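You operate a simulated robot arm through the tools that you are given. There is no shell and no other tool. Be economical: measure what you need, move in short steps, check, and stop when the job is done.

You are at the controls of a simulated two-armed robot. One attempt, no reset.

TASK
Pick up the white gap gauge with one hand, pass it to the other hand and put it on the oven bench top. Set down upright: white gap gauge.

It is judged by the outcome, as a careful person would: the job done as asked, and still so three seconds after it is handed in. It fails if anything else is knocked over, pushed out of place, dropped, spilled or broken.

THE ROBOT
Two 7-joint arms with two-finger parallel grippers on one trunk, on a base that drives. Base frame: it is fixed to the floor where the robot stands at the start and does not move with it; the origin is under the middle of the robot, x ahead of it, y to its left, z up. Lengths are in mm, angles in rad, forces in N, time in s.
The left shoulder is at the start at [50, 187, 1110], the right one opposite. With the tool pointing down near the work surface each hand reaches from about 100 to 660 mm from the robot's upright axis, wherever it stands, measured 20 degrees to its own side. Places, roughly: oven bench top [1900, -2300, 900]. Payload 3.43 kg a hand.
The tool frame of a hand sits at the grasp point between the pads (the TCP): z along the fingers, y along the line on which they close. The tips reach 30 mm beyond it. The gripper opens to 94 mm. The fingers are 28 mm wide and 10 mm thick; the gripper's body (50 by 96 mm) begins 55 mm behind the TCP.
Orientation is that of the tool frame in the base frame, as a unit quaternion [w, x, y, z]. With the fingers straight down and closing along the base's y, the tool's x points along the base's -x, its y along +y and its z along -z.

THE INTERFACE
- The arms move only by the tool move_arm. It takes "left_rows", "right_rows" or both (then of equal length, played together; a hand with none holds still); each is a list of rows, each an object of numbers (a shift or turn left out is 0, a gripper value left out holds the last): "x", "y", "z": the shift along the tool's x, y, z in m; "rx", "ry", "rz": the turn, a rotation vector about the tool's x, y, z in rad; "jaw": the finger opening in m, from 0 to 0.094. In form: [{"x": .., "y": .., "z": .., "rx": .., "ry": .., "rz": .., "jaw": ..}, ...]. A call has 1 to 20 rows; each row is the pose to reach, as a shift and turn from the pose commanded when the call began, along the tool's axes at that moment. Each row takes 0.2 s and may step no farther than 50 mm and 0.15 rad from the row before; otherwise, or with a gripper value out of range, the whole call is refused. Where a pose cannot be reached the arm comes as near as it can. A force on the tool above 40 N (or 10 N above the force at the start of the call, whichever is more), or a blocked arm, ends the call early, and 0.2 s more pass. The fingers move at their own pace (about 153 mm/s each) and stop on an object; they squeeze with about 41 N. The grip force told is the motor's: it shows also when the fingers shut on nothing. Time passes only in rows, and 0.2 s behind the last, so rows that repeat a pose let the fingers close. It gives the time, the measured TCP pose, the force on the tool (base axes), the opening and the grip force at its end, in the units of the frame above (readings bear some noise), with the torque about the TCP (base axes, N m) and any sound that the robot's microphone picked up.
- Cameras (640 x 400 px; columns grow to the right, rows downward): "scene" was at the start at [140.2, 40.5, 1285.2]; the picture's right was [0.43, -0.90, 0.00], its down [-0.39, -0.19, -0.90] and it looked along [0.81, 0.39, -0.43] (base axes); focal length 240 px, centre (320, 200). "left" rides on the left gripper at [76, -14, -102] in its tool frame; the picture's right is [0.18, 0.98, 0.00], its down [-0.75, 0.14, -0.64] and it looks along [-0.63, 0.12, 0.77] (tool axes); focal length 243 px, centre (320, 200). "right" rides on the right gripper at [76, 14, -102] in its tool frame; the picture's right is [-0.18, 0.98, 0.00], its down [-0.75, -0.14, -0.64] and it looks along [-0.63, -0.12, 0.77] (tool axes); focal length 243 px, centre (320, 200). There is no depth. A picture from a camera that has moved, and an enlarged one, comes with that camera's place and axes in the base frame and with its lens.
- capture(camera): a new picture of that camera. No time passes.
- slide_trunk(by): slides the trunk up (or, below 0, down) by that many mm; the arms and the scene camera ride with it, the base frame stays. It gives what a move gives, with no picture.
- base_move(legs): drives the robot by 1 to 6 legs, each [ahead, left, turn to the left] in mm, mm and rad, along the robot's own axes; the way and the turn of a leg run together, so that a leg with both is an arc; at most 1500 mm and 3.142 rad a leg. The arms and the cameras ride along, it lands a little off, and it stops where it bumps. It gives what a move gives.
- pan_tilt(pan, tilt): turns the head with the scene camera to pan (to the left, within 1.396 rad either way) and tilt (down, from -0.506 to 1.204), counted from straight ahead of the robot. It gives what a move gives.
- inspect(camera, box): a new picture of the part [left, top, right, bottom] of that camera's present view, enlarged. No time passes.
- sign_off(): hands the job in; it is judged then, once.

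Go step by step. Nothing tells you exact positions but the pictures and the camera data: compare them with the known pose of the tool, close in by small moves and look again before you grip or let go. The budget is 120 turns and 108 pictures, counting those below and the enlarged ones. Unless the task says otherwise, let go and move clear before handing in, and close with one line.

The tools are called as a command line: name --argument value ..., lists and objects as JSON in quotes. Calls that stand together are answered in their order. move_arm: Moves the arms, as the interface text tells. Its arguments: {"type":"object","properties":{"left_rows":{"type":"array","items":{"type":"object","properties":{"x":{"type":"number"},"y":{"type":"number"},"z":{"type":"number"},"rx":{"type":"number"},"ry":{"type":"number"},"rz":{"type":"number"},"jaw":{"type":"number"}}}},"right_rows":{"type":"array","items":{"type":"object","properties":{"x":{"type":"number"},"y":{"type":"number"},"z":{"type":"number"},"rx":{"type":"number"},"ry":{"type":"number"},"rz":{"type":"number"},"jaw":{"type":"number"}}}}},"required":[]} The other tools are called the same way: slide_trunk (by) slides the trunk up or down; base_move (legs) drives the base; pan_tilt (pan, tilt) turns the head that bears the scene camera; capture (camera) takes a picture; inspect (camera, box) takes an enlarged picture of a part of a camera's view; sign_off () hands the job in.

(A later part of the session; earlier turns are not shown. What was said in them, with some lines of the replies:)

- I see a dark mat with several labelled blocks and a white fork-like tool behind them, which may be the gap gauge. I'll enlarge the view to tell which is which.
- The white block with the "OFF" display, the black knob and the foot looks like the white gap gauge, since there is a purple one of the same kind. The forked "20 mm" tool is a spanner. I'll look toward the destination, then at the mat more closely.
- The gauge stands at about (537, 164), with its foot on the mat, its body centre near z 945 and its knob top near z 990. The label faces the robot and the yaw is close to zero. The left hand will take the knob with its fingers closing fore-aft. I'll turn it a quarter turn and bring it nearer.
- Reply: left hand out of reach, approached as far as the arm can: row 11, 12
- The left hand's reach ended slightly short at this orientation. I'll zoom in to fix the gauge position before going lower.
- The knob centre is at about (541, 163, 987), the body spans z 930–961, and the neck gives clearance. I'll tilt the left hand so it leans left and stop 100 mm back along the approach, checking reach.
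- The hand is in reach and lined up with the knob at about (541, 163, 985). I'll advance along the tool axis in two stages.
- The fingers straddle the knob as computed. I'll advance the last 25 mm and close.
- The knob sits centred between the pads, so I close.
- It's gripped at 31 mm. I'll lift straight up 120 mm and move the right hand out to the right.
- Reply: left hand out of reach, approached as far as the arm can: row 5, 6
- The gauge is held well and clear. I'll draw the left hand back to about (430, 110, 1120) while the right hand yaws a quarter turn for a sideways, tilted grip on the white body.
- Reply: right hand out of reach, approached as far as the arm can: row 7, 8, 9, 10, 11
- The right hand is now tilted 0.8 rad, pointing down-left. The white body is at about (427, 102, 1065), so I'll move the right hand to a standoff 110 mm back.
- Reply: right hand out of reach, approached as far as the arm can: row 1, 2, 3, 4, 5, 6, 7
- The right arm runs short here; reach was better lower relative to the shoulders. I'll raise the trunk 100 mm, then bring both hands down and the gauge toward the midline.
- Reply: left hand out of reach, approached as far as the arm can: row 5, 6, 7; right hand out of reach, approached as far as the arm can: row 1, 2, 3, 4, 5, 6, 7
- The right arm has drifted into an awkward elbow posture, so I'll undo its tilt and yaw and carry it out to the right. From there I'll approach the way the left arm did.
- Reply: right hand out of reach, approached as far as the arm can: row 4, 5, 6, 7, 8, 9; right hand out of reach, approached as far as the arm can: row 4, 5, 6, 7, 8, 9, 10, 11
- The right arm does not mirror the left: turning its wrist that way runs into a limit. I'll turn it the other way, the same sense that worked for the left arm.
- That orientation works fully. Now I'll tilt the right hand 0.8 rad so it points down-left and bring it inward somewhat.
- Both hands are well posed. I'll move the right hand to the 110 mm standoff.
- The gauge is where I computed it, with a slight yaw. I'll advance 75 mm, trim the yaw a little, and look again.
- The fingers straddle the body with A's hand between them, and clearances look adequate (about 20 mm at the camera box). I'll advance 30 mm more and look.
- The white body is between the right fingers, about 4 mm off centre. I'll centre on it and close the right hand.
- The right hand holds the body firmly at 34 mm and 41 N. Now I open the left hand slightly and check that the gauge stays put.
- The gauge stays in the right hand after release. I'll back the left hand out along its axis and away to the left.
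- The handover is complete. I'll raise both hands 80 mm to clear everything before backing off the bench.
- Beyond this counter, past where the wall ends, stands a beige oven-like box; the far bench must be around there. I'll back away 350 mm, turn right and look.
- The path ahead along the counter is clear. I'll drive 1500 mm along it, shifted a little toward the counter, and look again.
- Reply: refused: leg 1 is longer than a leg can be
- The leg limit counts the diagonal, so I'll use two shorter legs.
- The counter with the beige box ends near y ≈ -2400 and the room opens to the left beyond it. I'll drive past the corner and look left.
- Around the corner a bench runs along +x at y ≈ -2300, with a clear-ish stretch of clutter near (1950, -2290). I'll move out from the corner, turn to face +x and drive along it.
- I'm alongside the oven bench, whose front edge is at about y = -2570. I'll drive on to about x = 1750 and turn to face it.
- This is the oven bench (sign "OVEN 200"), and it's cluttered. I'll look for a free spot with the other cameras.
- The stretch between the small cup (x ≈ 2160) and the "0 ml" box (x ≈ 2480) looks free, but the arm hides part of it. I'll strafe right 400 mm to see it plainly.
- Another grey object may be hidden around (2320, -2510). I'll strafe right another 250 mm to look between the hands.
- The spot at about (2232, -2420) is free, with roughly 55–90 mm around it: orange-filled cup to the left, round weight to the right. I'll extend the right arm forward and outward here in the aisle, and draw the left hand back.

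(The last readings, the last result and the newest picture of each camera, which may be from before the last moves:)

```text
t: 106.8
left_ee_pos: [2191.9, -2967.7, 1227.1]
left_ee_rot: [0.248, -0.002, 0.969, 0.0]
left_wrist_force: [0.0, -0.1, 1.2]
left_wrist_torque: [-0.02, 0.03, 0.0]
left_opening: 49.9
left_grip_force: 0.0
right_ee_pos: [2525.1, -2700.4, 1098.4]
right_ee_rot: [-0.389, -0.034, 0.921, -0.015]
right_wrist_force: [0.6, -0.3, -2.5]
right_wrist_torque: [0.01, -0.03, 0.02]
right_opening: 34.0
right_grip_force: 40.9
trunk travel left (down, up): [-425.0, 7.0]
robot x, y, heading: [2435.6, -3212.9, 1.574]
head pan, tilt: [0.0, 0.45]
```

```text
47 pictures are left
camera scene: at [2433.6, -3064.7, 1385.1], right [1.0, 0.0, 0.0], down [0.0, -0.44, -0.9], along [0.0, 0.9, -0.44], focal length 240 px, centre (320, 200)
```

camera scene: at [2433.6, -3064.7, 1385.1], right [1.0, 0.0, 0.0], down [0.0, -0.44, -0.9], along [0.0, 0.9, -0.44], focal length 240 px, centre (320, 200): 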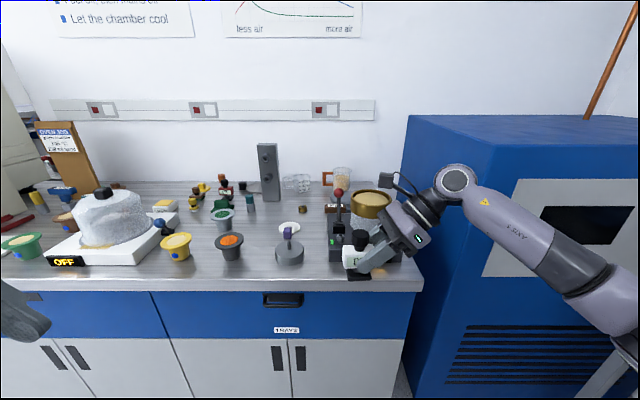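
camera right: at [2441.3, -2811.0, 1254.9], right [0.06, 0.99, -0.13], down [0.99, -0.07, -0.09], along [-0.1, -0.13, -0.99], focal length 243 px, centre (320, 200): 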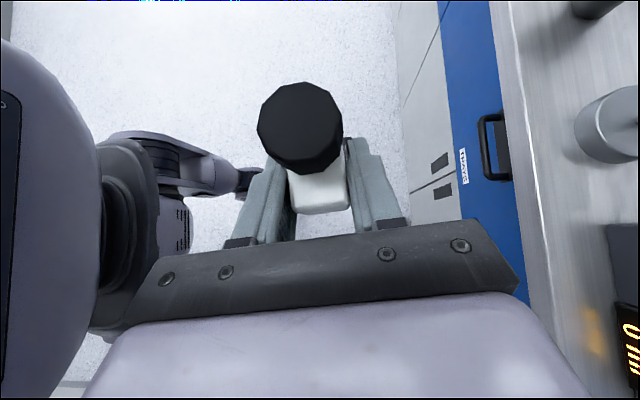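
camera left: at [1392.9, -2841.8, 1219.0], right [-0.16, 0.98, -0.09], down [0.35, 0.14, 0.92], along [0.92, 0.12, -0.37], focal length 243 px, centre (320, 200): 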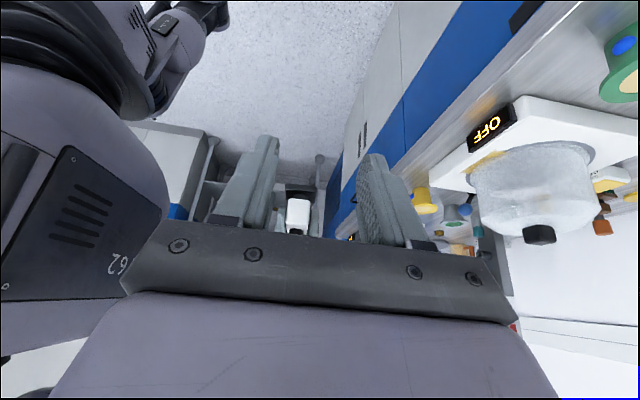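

The arm reaches 513 mm forward, with the gauge foot about 1050 high. I'll strafe left 273 and go forward 200, then check.

base_move --legs '[[0, 273, 0], [200, 0, 0]]'

pan_tilt --pan -0.1 --tilt 0.7

capture --camera "scene"

capture --camera "right"

```text
t: 109.9
left_ee_pos: [1923.9, -2768.8, 1226.7]
left_ee_rot: [0.248, -0.003, 0.969, 0.0]
left_wrist_force: [0.6, 0.7, 0.2]
left_wrist_torque: [-0.06, 0.01, 0.02]
left_opening: 49.9
left_grip_force: 0.1
right_ee_pos: [2254.5, -2502.3, 1098.2]
right_ee_rot: [-0.389, -0.034, 0.921, -0.015]
right_wrist_force: [0.4, -0.7, -1.6]
right_wrist_torque: [-0.04, -0.05, 0.03]
right_opening: 33.7
right_grip_force: 41.4
trunk travel left (down, up): [-425.0, 7.0]
robot x, y, heading: [2168.7, -3016.9, 1.576]
head pan, tilt: [0.0, 0.45]
```

```text
t: 110.7
left_ee_pos: [1923.5, -2769.5, 1227.7]
left_ee_rot: [0.247, -0.003, 0.969, 0.001]
left_wrist_force: [0.1, 0.2, -0.1]
left_wrist_torque: [-0.02, 0.03, 0.01]
left_opening: 50.1
left_grip_force: 0.1
right_ee_pos: [2254.6, -2502.3, 1098.5]
right_ee_rot: [-0.389, -0.035, 0.921, -0.016]
right_wrist_force: [-0.8, -0.2, -1.8]
right_wrist_torque: [0.0, -0.06, -0.03]
right_opening: 34.1
right_grip_force: 41.2
trunk travel left (down, up): [-425.0, 7.0]
robot x, y, heading: [2165.8, -3017.7, 1.578]
head pan, tilt: [-0.099, 0.7]
```

```text
46 pictures are left
camera scene: at [2173.2, -2873.2, 1363.0], right [1.0, -0.09, 0.0], down [-0.06, -0.64, -0.77], along [0.07, 0.76, -0.64], focal length 240 px, centre (320, 200)
```

scene: 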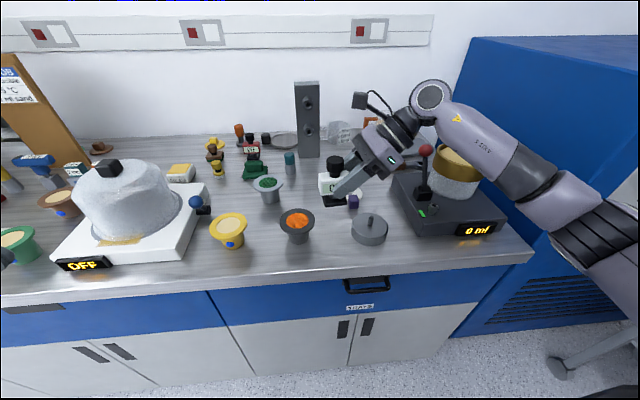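

```text
45 pictures are left
camera right: at [2275.3, -2486.7, 1226.1], right [0.05, 0.99, -0.13], down [0.99, -0.07, -0.09], along [-0.1, -0.13, -0.99], focal length 243 px, centre (320, 200)
```

right: 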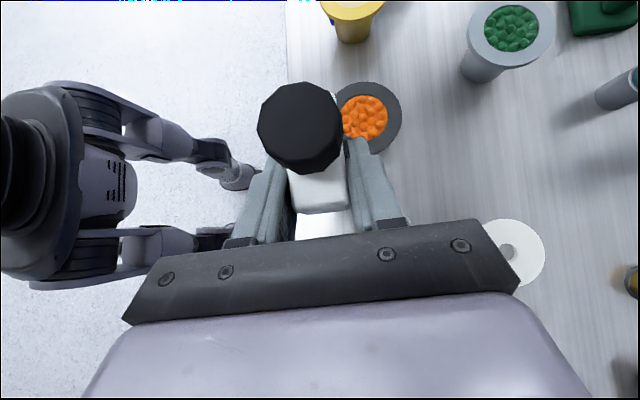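

I refine the target to gauge centre (2240, -2402), with at least 65 mm clear around it. I'll go forward 85 mm, then do the last bit with the arm.

base_move --legs '[[85, -6, 0]]'

move_arm --right_rows '[{"y": 0.008}, {"y": 0.016}, {"y": 0.016}]'

capture --camera "scene"

capture --camera "right"

```text
t: 111.8
left_ee_pos: [1930.0, -2686.7, 1226.8]
left_ee_rot: [0.248, -0.002, 0.969, -0.001]
left_wrist_force: [-0.5, 0.1, -0.7]
left_wrist_torque: [-0.06, 0.02, -0.01]
left_opening: 50.1
left_grip_force: 0.1
right_ee_pos: [2260.8, -2418.5, 1098.2]
right_ee_rot: [-0.389, -0.035, 0.92, -0.017]
right_wrist_force: [-0.8, 0.6, -2.3]
right_wrist_torque: [-0.04, 0.0, 0.02]
right_opening: 33.9
right_grip_force: 41.1
trunk travel left (down, up): [-425.0, 7.0]
robot x, y, heading: [2171.8, -2935.6, 1.576]
head pan, tilt: [-0.099, 0.7]
```

```text
t: 112.5
left_ee_pos: [1929.2, -2686.0, 1226.9]
left_ee_rot: [0.248, -0.002, 0.969, 0.001]
left_wrist_force: [0.5, -0.2, -0.6]
left_wrist_torque: [0.02, 0.03, 0.01]
left_opening: 50.2
left_grip_force: 0.0
right_ee_pos: [2259.0, -2402.5, 1098.4]
right_ee_rot: [-0.389, -0.035, 0.92, -0.015]
right_wrist_force: [-0.1, -0.4, -2.4]
right_wrist_torque: [0.01, -0.03, 0.04]
right_opening: 34.1
right_grip_force: 41.3
trunk travel left (down, up): [-425.0, 7.0]
robot x, y, heading: [2171.3, -2935.6, 1.577]
head pan, tilt: [-0.099, 0.7]
```

```text
44 pictures are left
camera scene: at [2178.7, -2789.6, 1363.0], right [1.0, -0.09, 0.0], down [-0.06, -0.64, -0.76], along [0.07, 0.76, -0.64], focal length 240 px, centre (320, 200)
```

scene: 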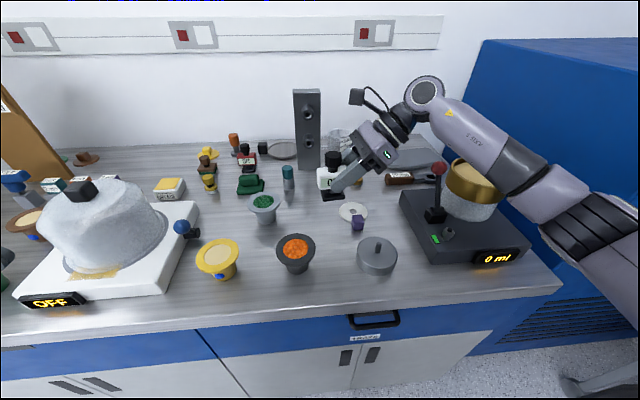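

```text
43 pictures are left
camera right: at [2278.9, -2386.4, 1226.6], right [0.05, 0.99, -0.13], down [0.99, -0.07, -0.09], along [-0.1, -0.13, -0.99], focal length 243 px, centre (320, 200)
```

right: 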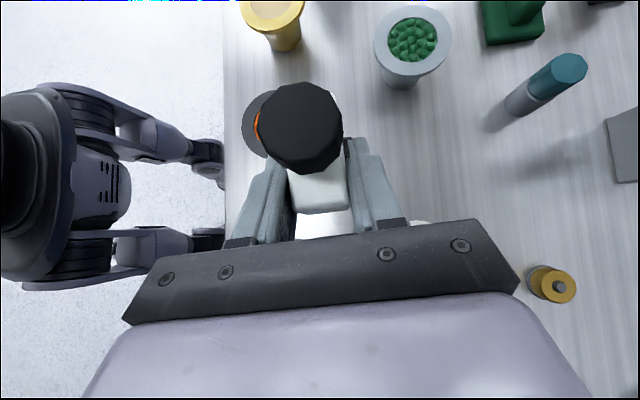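

The spot under the gauge is clear. I'll lower it with the arm, which is force-guarded, 100 mm first, and check.

move_arm --right_rows '[{"x": -0.0143, "z": 0.0139}, {"x": -0.0287, "z": 0.0279}, {"x": -0.043, "z": 0.0418}, {"x": -0.0574, "z": 0.0558}, {"x": -0.0717, "z": 0.0697}, {"x": -0.0717, "z": 0.0697}]'

capture --camera "scene"

inspect --camera "scene" --box '[250, 130, 490, 290]'

capture --camera "right"

```text
t: 114.0
left_ee_pos: [1928.2, -2686.8, 1227.2]
left_ee_rot: [0.248, -0.003, 0.969, 0.0]
left_wrist_force: [0.3, -0.8, 1.2]
left_wrist_torque: [0.02, -0.02, -0.04]
left_opening: 50.2
left_grip_force: 0.1
right_ee_pos: [2258.7, -2403.2, 997.8]
right_ee_rot: [-0.388, -0.034, 0.921, -0.015]
right_wrist_force: [0.9, 0.1, -2.3]
right_wrist_torque: [0.0, -0.06, -0.02]
right_opening: 33.9
right_grip_force: 41.2
trunk travel left (down, up): [-425.0, 7.0]
robot x, y, heading: [2173.3, -2935.3, 1.578]
head pan, tilt: [-0.099, 0.7]
```

```text
42 pictures are left
camera scene: at [2178.6, -2789.7, 1363.0], right [1.0, -0.09, 0.0], down [-0.06, -0.64, -0.76], along [0.07, 0.76, -0.64], focal length 240 px, centre (320, 200)
```

scene: 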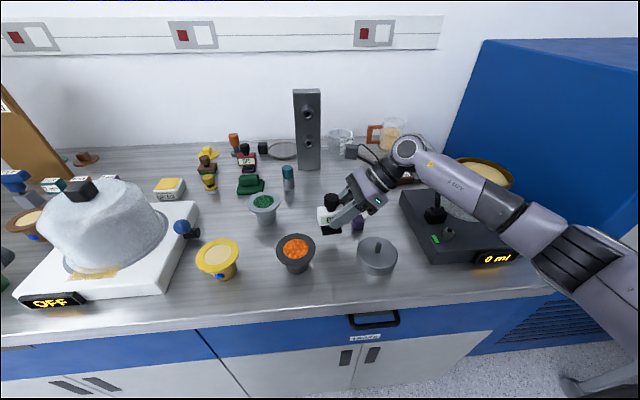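

```text
2.50 times, centred on (370, 210) of scene
camera zoom: at [2178.6, -2789.7, 1363.0], right [1.0, -0.09, 0.0], down [-0.06, -0.64, -0.76], along [0.07, 0.76, -0.64], focal length 599 px, centre (195, 175)
```

zoom: 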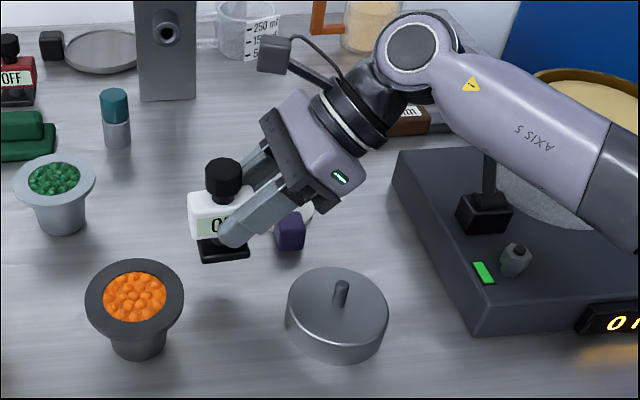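

```text
40 pictures are left
camera right: at [2278.8, -2387.2, 1125.4], right [0.05, 0.99, -0.13], down [0.99, -0.07, -0.09], along [-0.1, -0.13, -0.99], focal length 243 px, centre (320, 200)
```

right: 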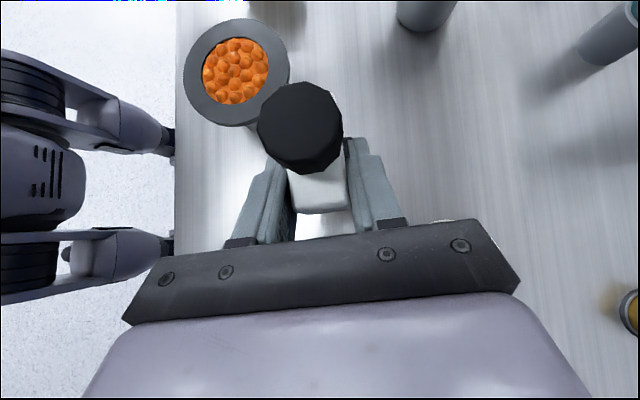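

The arm clears the lever and box by roughly 100 mm. To keep the underside of the gripper away from the small purple block, I'll shift 15 mm toward me and 10 mm left, and view it from the left hand's camera.

move_arm --right_rows '[{"x": 0.0035, "z": 0.0036, "y": -0.008}, {"x": 0.007, "z": 0.0072, "y": -0.015}, {"x": 0.007, "z": 0.0072, "y": -0.015}]'

capture --camera "left"

inspect --camera "scene" --box '[290, 140, 450, 250]'

```text
t: 114.8
left_ee_pos: [1929.3, -2686.8, 1226.9]
left_ee_rot: [0.248, -0.002, 0.969, 0.0]
left_wrist_force: [0.0, -0.8, 0.5]
left_wrist_torque: [-0.03, -0.03, 0.01]
left_opening: 50.2
left_grip_force: 0.1
right_ee_pos: [2250.6, -2418.7, 999.5]
right_ee_rot: [-0.389, -0.035, 0.921, -0.015]
right_wrist_force: [-0.2, 0.5, -1.9]
right_wrist_torque: [0.02, -0.06, 0.02]
right_opening: 34.1
right_grip_force: 41.0
trunk travel left (down, up): [-425.0, 7.0]
robot x, y, heading: [2168.4, -2930.6, 1.573]
head pan, tilt: [-0.099, 0.7]
```

```text
39 pictures are left
camera left: at [1813.3, -2700.7, 1279.7], right [-0.17, 0.98, -0.09], down [0.35, 0.14, 0.93], along [0.92, 0.12, -0.37], focal length 243 px, centre (320, 200)
```

left: 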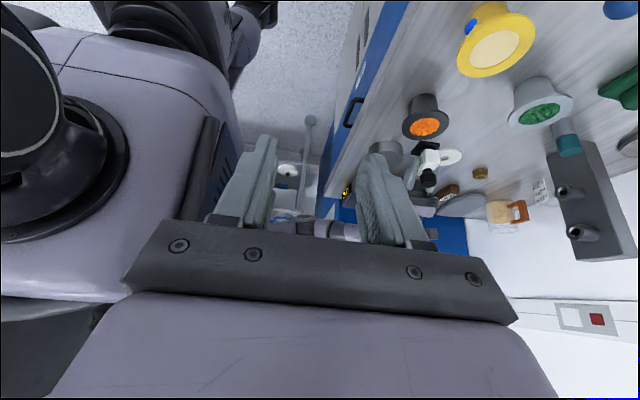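

```text
3.64 times, centred on (370, 195) of scene
camera zoom: at [2178.6, -2789.6, 1363.0], right [1.0, -0.09, 0.0], down [-0.06, -0.64, -0.76], along [0.07, 0.76, -0.64], focal length 872 px, centre (138, 218)
```

zoom: 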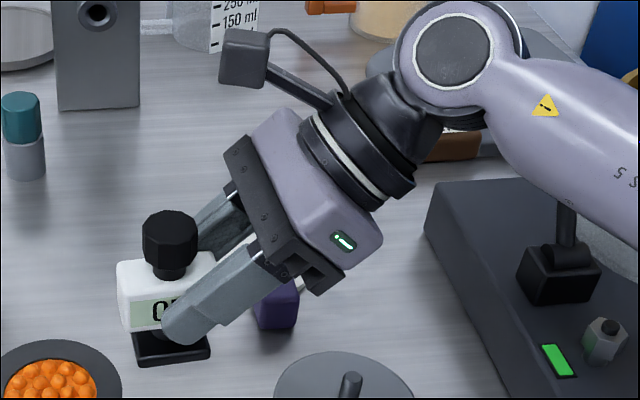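

All clear. I'll lower 40 mm and check.

move_arm --right_rows '[{"x": -0.0072, "z": 0.007}, {"x": -0.0143, "z": 0.0139}, {"x": -0.0215, "z": 0.0209}, {"x": -0.0287, "z": 0.0279}, {"x": -0.0287, "z": 0.0279}]'

inspect --camera "scene" --box '[290, 170, 450, 270]'

capture --camera "right"

```text
t: 116.0
left_ee_pos: [1928.2, -2686.8, 1227.9]
left_ee_rot: [0.248, -0.003, 0.969, 0.001]
left_wrist_force: [-0.2, 0.8, -0.2]
left_wrist_torque: [0.0, 0.0, -0.03]
left_opening: 50.2
left_grip_force: 0.0
right_ee_pos: [2250.7, -2419.6, 958.9]
right_ee_rot: [-0.389, -0.035, 0.921, -0.015]
right_wrist_force: [-0.9, -0.1, -2.7]
right_wrist_torque: [0.04, -0.02, -0.01]
right_opening: 34.1
right_grip_force: 41.3
trunk travel left (down, up): [-425.0, 7.0]
robot x, y, heading: [2172.4, -2934.0, 1.577]
head pan, tilt: [-0.099, 0.7]
```

```text
4.00 times, centred on (370, 220) of scene
camera zoom: at [2178.6, -2789.6, 1363.0], right [1.0, -0.09, 0.0], down [-0.06, -0.64, -0.76], along [0.07, 0.76, -0.64], focal length 959 px, centre (120, 120)
```

zoom: 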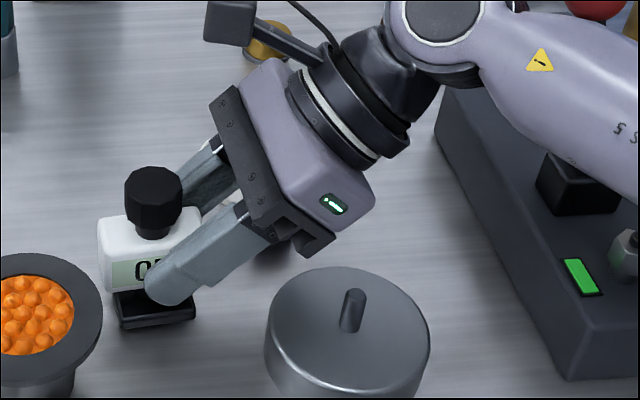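

```text
36 pictures are left
camera right: at [2271.1, -2403.0, 1086.1], right [0.05, 0.99, -0.13], down [0.99, -0.07, -0.09], along [-0.1, -0.13, -0.99], focal length 243 px, centre (320, 200)
```

right: 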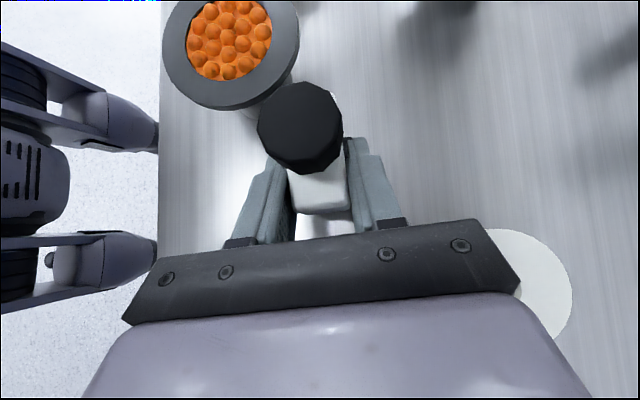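

The foot is about 8–10 mm above the bench with no contact yet. I'll go down in small steps, watching the force.

move_arm --right_rows '[{"x": -0.0022, "z": 0.0021}, {"x": -0.0043, "z": 0.0042}, {"x": -0.0043, "z": 0.0042}]'

move_arm --right_rows '[{"x": -0.0007, "z": 0.0007}, {"x": -0.0014, "z": 0.0014}, {"x": -0.0014, "z": 0.0014}]'

```text
t: 116.8
left_ee_pos: [1929.6, -2686.1, 1226.9]
left_ee_rot: [0.248, -0.003, 0.969, 0.001]
left_wrist_force: [0.1, 0.2, -0.5]
left_wrist_torque: [0.05, 0.01, 0.03]
left_opening: 50.0
left_grip_force: 0.1
right_ee_pos: [2249.3, -2418.7, 951.8]
right_ee_rot: [-0.389, -0.035, 0.92, -0.016]
right_wrist_force: [0.1, 0.5, -2.1]
right_wrist_torque: [0.02, -0.03, 0.01]
right_opening: 34.2
right_grip_force: 41.2
trunk travel left (down, up): [-425.0, 7.0]
robot x, y, heading: [2175.4, -2931.2, 1.575]
head pan, tilt: [-0.099, 0.7]
```

```text
t: 117.5
left_ee_pos: [1929.0, -2686.9, 1226.6]
left_ee_rot: [0.248, -0.003, 0.969, 0.001]
left_wrist_force: [-0.2, 0.5, 1.5]
left_wrist_torque: [0.01, -0.02, 0.0]
left_opening: 49.8
left_grip_force: 0.2
right_ee_pos: [2250.6, -2418.3, 950.7]
right_ee_rot: [-0.389, -0.035, 0.921, -0.015]
right_wrist_force: [-0.3, 0.2, -1.5]
right_wrist_torque: [-0.01, -0.03, 0.01]
right_opening: 33.8
right_grip_force: 40.8
trunk travel left (down, up): [-425.0, 7.0]
robot x, y, heading: [2172.5, -2934.9, 1.576]
head pan, tilt: [-0.099, 0.7]
```

move_arm --right_rows '[{"x": -0.0007, "z": 0.0007}, {"x": -0.0014, "z": 0.0014}, {"x": -0.0014, "z": 0.0014}]'

inspect --camera "scene" --box '[300, 200, 380, 250]'

```text
t: 118.3
left_ee_pos: [1928.0, -2686.7, 1227.1]
left_ee_rot: [0.248, -0.002, 0.969, 0.001]
left_wrist_force: [0.0, -0.4, -0.3]
left_wrist_torque: [0.0, 0.0, -0.02]
left_opening: 49.9
left_grip_force: 0.1
right_ee_pos: [2250.5, -2418.7, 949.6]
right_ee_rot: [-0.388, -0.035, 0.921, -0.016]
right_wrist_force: [0.2, 0.5, -1.4]
right_wrist_torque: [0.05, 0.01, -0.02]
right_opening: 34.1
right_grip_force: 41.3
trunk travel left (down, up): [-425.0, 7.0]
robot x, y, heading: [2173.5, -2933.7, 1.575]
head pan, tilt: [-0.099, 0.7]
```

```text
8.00 times, centred on (340, 225) of scene
camera zoom: at [2178.7, -2789.8, 1363.0], right [1.0, -0.09, 0.0], down [-0.06, -0.64, -0.76], along [0.07, 0.76, -0.64], focal length 1918 px, centre (160, 0)
```

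zoom: 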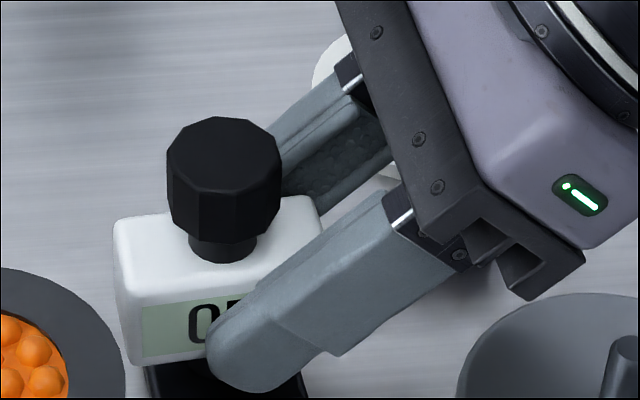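

No contact yet, so I continue down in small steps.

move_arm --right_rows '[{"x": -0.0007, "z": 0.0007}, {"x": -0.0014, "z": 0.0014}, {"x": -0.0014, "z": 0.0014}]'

move_arm --right_rows '[{"x": -0.0007, "z": 0.0007}, {"x": -0.0014, "z": 0.0014}, {"x": -0.0014, "z": 0.0014}]'

inspect --camera "scene" --box '[290, 200, 390, 270]'

```text
t: 119.2
left_ee_pos: [1929.0, -2688.4, 1227.4]
left_ee_rot: [0.249, -0.002, 0.969, 0.001]
left_wrist_force: [-0.3, 0.4, -0.1]
left_wrist_torque: [0.01, 0.02, 0.0]
left_opening: 49.8
left_grip_force: 0.1
right_ee_pos: [2250.3, -2418.2, 948.7]
right_ee_rot: [-0.391, -0.035, 0.92, -0.013]
right_wrist_force: [4.7, 2.1, 14.2]
right_wrist_torque: [-0.22, 0.31, 0.02]
right_opening: 34.0
right_grip_force: 41.0
trunk travel left (down, up): [-425.0, 7.0]
robot x, y, heading: [2173.0, -2930.9, 1.575]
head pan, tilt: [-0.099, 0.7]
```

```text
t: 120.0
left_ee_pos: [1929.1, -2689.3, 1227.8]
left_ee_rot: [0.248, -0.002, 0.969, 0.001]
left_wrist_force: [0.7, 1.0, -0.3]
left_wrist_torque: [0.0, 0.01, 0.0]
left_opening: 49.8
left_grip_force: 0.0
right_ee_pos: [2249.4, -2418.0, 949.6]
right_ee_rot: [-0.391, -0.036, 0.919, -0.013]
right_wrist_force: [7.1, 2.3, 24.8]
right_wrist_torque: [-0.21, 0.46, -0.01]
right_opening: 33.8
right_grip_force: 40.8
trunk travel left (down, up): [-425.0, 7.0]
robot x, y, heading: [2175.1, -2936.6, 1.574]
head pan, tilt: [-0.099, 0.7]
```

```text
5.71 times, centred on (340, 235) of scene
camera zoom: at [2179.1, -2791.9, 1363.4], right [1.0, -0.09, 0.0], down [-0.06, -0.64, -0.77], along [0.07, 0.76, -0.64], focal length 1370 px, centre (206, 0)
```

zoom: 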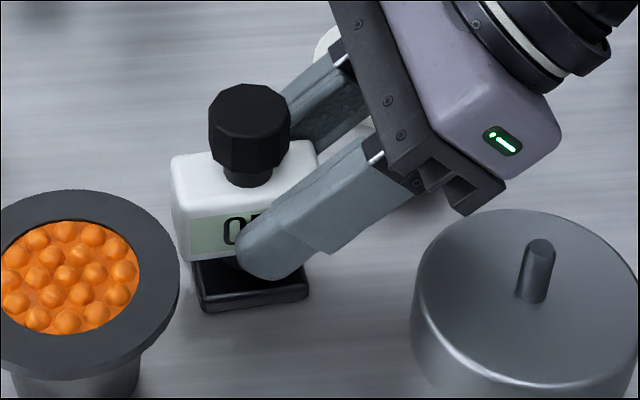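

The force and torque match the foot bearing on the bench right under the gauge. I'll ease off about 1.5 mm of press and open the right hand slowly.

move_arm --right_rows '[{"x": 0.0008, "z": -0.0008}, {"x": 0.0014, "z": -0.0014}, {"x": 0.0014, "z": -0.0014}]'

move_arm --right_rows '[{"jaw": 0.036}, {"jaw": 0.04}, {"jaw": 0.045}, {"jaw": 0.052}, {"jaw": 0.058}, {"jaw": 0.058}]'

inspect --camera "scene" --box '[290, 180, 410, 270]'

capture --camera "right"

```text
t: 120.8
left_ee_pos: [1929.7, -2689.5, 1228.1]
left_ee_rot: [0.248, -0.003, 0.969, 0.001]
left_wrist_force: [-0.7, 1.1, 0.2]
left_wrist_torque: [0.03, 0.05, -0.01]
left_opening: 49.9
left_grip_force: 0.0
right_ee_pos: [2249.1, -2417.6, 949.7]
right_ee_rot: [-0.389, -0.035, 0.92, -0.014]
right_wrist_force: [0.5, 2.3, 17.6]
right_wrist_torque: [0.1, 0.7, -0.06]
right_opening: 34.0
right_grip_force: 41.2
trunk travel left (down, up): [-425.0, 7.0]
robot x, y, heading: [2170.8, -2934.4, 1.574]
head pan, tilt: [-0.099, 0.7]
```

```text
t: 122.2
left_ee_pos: [1927.7, -2687.1, 1226.9]
left_ee_rot: [0.247, -0.003, 0.969, 0.001]
left_wrist_force: [-0.4, -0.6, -0.8]
left_wrist_torque: [0.01, 0.03, -0.03]
left_opening: 50.0
left_grip_force: 0.1
right_ee_pos: [2249.4, -2418.7, 946.9]
right_ee_rot: [-0.389, -0.034, 0.921, -0.015]
right_wrist_force: [1.0, 0.8, -0.3]
right_wrist_torque: [0.0, 0.01, 0.03]
right_opening: 57.9
right_grip_force: 0.0
trunk travel left (down, up): [-425.0, 7.0]
robot x, y, heading: [2169.8, -2933.1, 1.576]
head pan, tilt: [-0.099, 0.7]
```

```text
4.44 times, centred on (350, 225) of scene
camera zoom: at [2178.6, -2789.8, 1363.0], right [1.0, -0.09, 0.0], down [-0.06, -0.64, -0.76], along [0.07, 0.76, -0.64], focal length 1066 px, centre (187, 89)
```

zoom: 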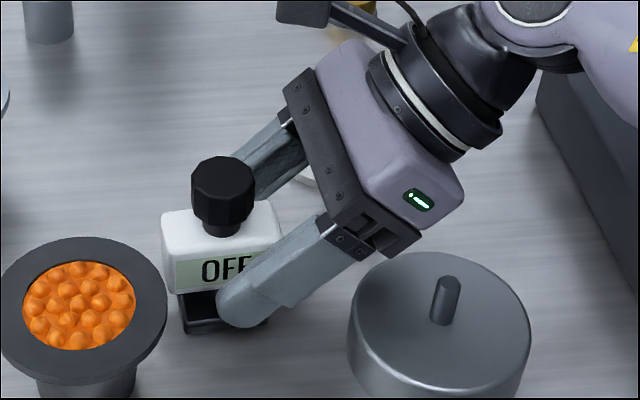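

```text
32 pictures are left
camera right: at [2270.3, -2403.0, 1074.8], right [0.05, 0.99, -0.13], down [0.99, -0.07, -0.09], along [-0.1, -0.13, -0.99], focal length 243 px, centre (320, 200)
```

right: 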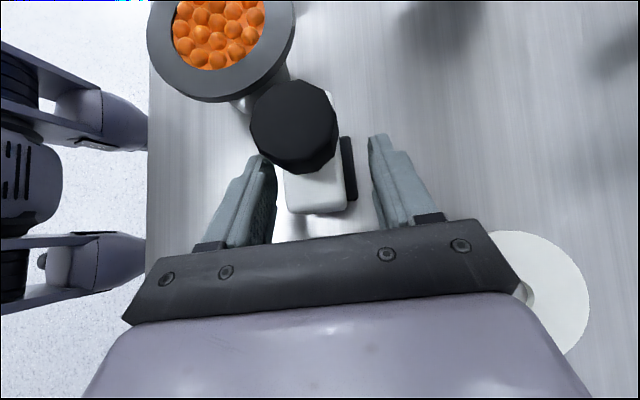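

The gauge stands upright on its own. I'll centre the fingers, back out along the tool axis, then lift straight up.

move_arm --right_rows '[{"y": -0.004}, {"y": -0.004, "z": -0.012}, {"y": -0.004, "z": -0.025}, {"y": -0.004, "z": -0.04}, {"y": -0.004, "z": -0.055}, {"y": -0.004, "z": -0.07}, {"y": -0.004, "z": -0.07}]'

inspect --camera "scene" --box '[270, 140, 470, 280]'

```text
t: 123.8
left_ee_pos: [1928.1, -2687.6, 1226.5]
left_ee_rot: [0.248, -0.002, 0.969, 0.0]
left_wrist_force: [0.1, -0.1, -0.1]
left_wrist_torque: [0.02, 0.01, -0.01]
left_opening: 50.0
left_grip_force: 0.0
right_ee_pos: [2301.7, -2419.4, 996.8]
right_ee_rot: [-0.389, -0.035, 0.92, -0.015]
right_wrist_force: [0.7, 0.4, -0.6]
right_wrist_torque: [0.02, 0.02, 0.02]
right_opening: 58.2
right_grip_force: 0.0
trunk travel left (down, up): [-425.0, 7.0]
robot x, y, heading: [2167.9, -2934.6, 1.575]
head pan, tilt: [-0.099, 0.7]
```

```text
2.86 times, centred on (370, 210) of scene
camera zoom: at [2178.5, -2789.8, 1363.0], right [1.0, -0.09, 0.0], down [-0.06, -0.64, -0.76], along [0.07, 0.76, -0.64], focal length 685 px, centre (177, 171)
```

zoom: 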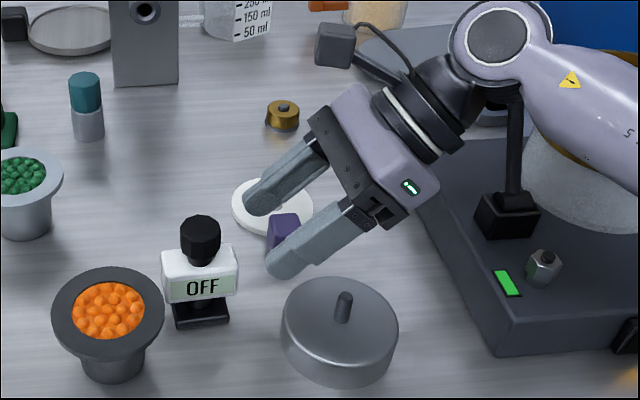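

The gauge stands clear and upright. I'll lift the hand straight up, then back the base away.

move_arm --right_rows '[{"x": 0.0215, "z": -0.021}, {"x": 0.043, "z": -0.042}, {"x": 0.0645, "z": -0.063}, {"x": 0.086, "z": -0.084}, {"x": 0.086, "z": -0.084}]'

base_move --legs '[[-250, 0, 0]]'

pan_tilt --pan -0.1 --tilt 0.55

capture --camera "scene"

inspect --camera "scene" --box '[240, 150, 440, 280]'

```text
t: 125.0
left_ee_pos: [1928.6, -2686.1, 1226.5]
left_ee_rot: [0.248, -0.003, 0.969, 0.001]
left_wrist_force: [0.3, 0.0, 0.1]
left_wrist_torque: [0.0, 0.01, 0.02]
left_opening: 50.0
left_grip_force: 0.1
right_ee_pos: [2300.8, -2418.5, 1116.2]
right_ee_rot: [-0.389, -0.035, 0.921, -0.015]
right_wrist_force: [0.3, -0.4, -0.2]
right_wrist_torque: [0.02, 0.03, -0.01]
right_opening: 58.1
right_grip_force: 0.0
trunk travel left (down, up): [-425.0, 7.0]
robot x, y, heading: [2174.8, -2934.3, 1.576]
head pan, tilt: [-0.099, 0.7]
```

```text
t: 126.8
left_ee_pos: [1930.0, -2940.0, 1226.0]
left_ee_rot: [0.248, -0.001, 0.969, 0.0]
left_wrist_force: [-0.4, -0.3, -0.7]
left_wrist_torque: [0.03, 0.01, -0.02]
left_opening: 50.2
left_grip_force: 0.0
right_ee_pos: [2302.9, -2674.2, 1117.5]
right_ee_rot: [-0.389, -0.032, 0.921, -0.014]
right_wrist_force: [-0.2, 0.1, 0.4]
right_wrist_torque: [0.07, 0.01, -0.03]
right_opening: 58.0
right_grip_force: 0.0
trunk travel left (down, up): [-425.0, 7.0]
robot x, y, heading: [2173.0, -3188.2, 1.568]
head pan, tilt: [-0.099, 0.7]
```

```text
t: 127.5
left_ee_pos: [1930.4, -2939.7, 1227.7]
left_ee_rot: [0.248, 0.0, 0.969, 0.0]
left_wrist_force: [-0.3, -0.1, -0.4]
left_wrist_torque: [0.02, 0.02, -0.01]
left_opening: 50.0
left_grip_force: 0.1
right_ee_pos: [2303.7, -2672.7, 1117.1]
right_ee_rot: [-0.39, -0.033, 0.92, -0.015]
right_wrist_force: [0.9, 0.3, -0.6]
right_wrist_torque: [0.01, -0.04, 0.01]
right_opening: 58.2
right_grip_force: 0.0
trunk travel left (down, up): [-425.0, 7.0]
robot x, y, heading: [2172.2, -3193.0, 1.575]
head pan, tilt: [-0.099, 0.55]
```

```text
30 pictures are left
camera scene: at [2180.4, -3038.6, 1376.1], right [1.0, -0.1, 0.0], down [-0.05, -0.52, -0.85], along [0.08, 0.85, -0.52], focal length 240 px, centre (320, 200)
```

scene: 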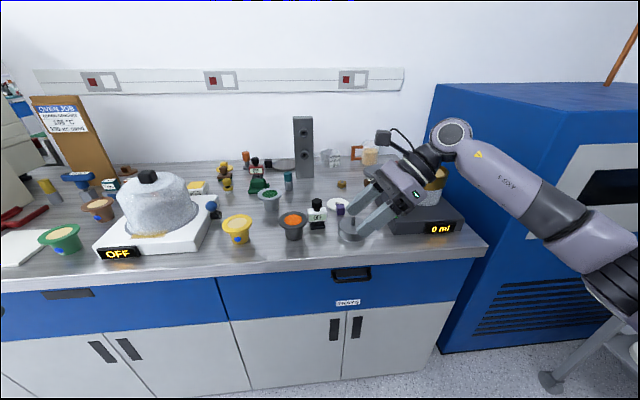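

```text
3.08 times, centred on (340, 215) of scene
camera zoom: at [2180.4, -3038.6, 1376.1], right [1.0, -0.1, 0.0], down [-0.05, -0.52, -0.85], along [0.08, 0.85, -0.52], focal length 738 px, centre (258, 154)
```

zoom: 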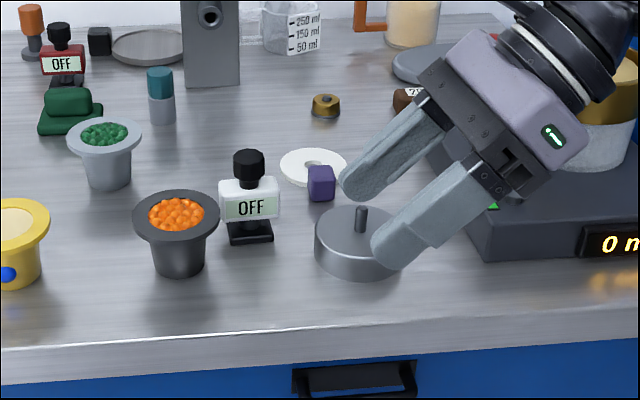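

The white gap gauge stands upright on the oven bench, nothing around it was disturbed, and both hands are clear. I'll hand it in.

sign_off

```text
The job is handed in.
```

The white gap gauge was picked up with the left hand, passed to the right hand, and set down upright on the oven bench top; both hands are clear.
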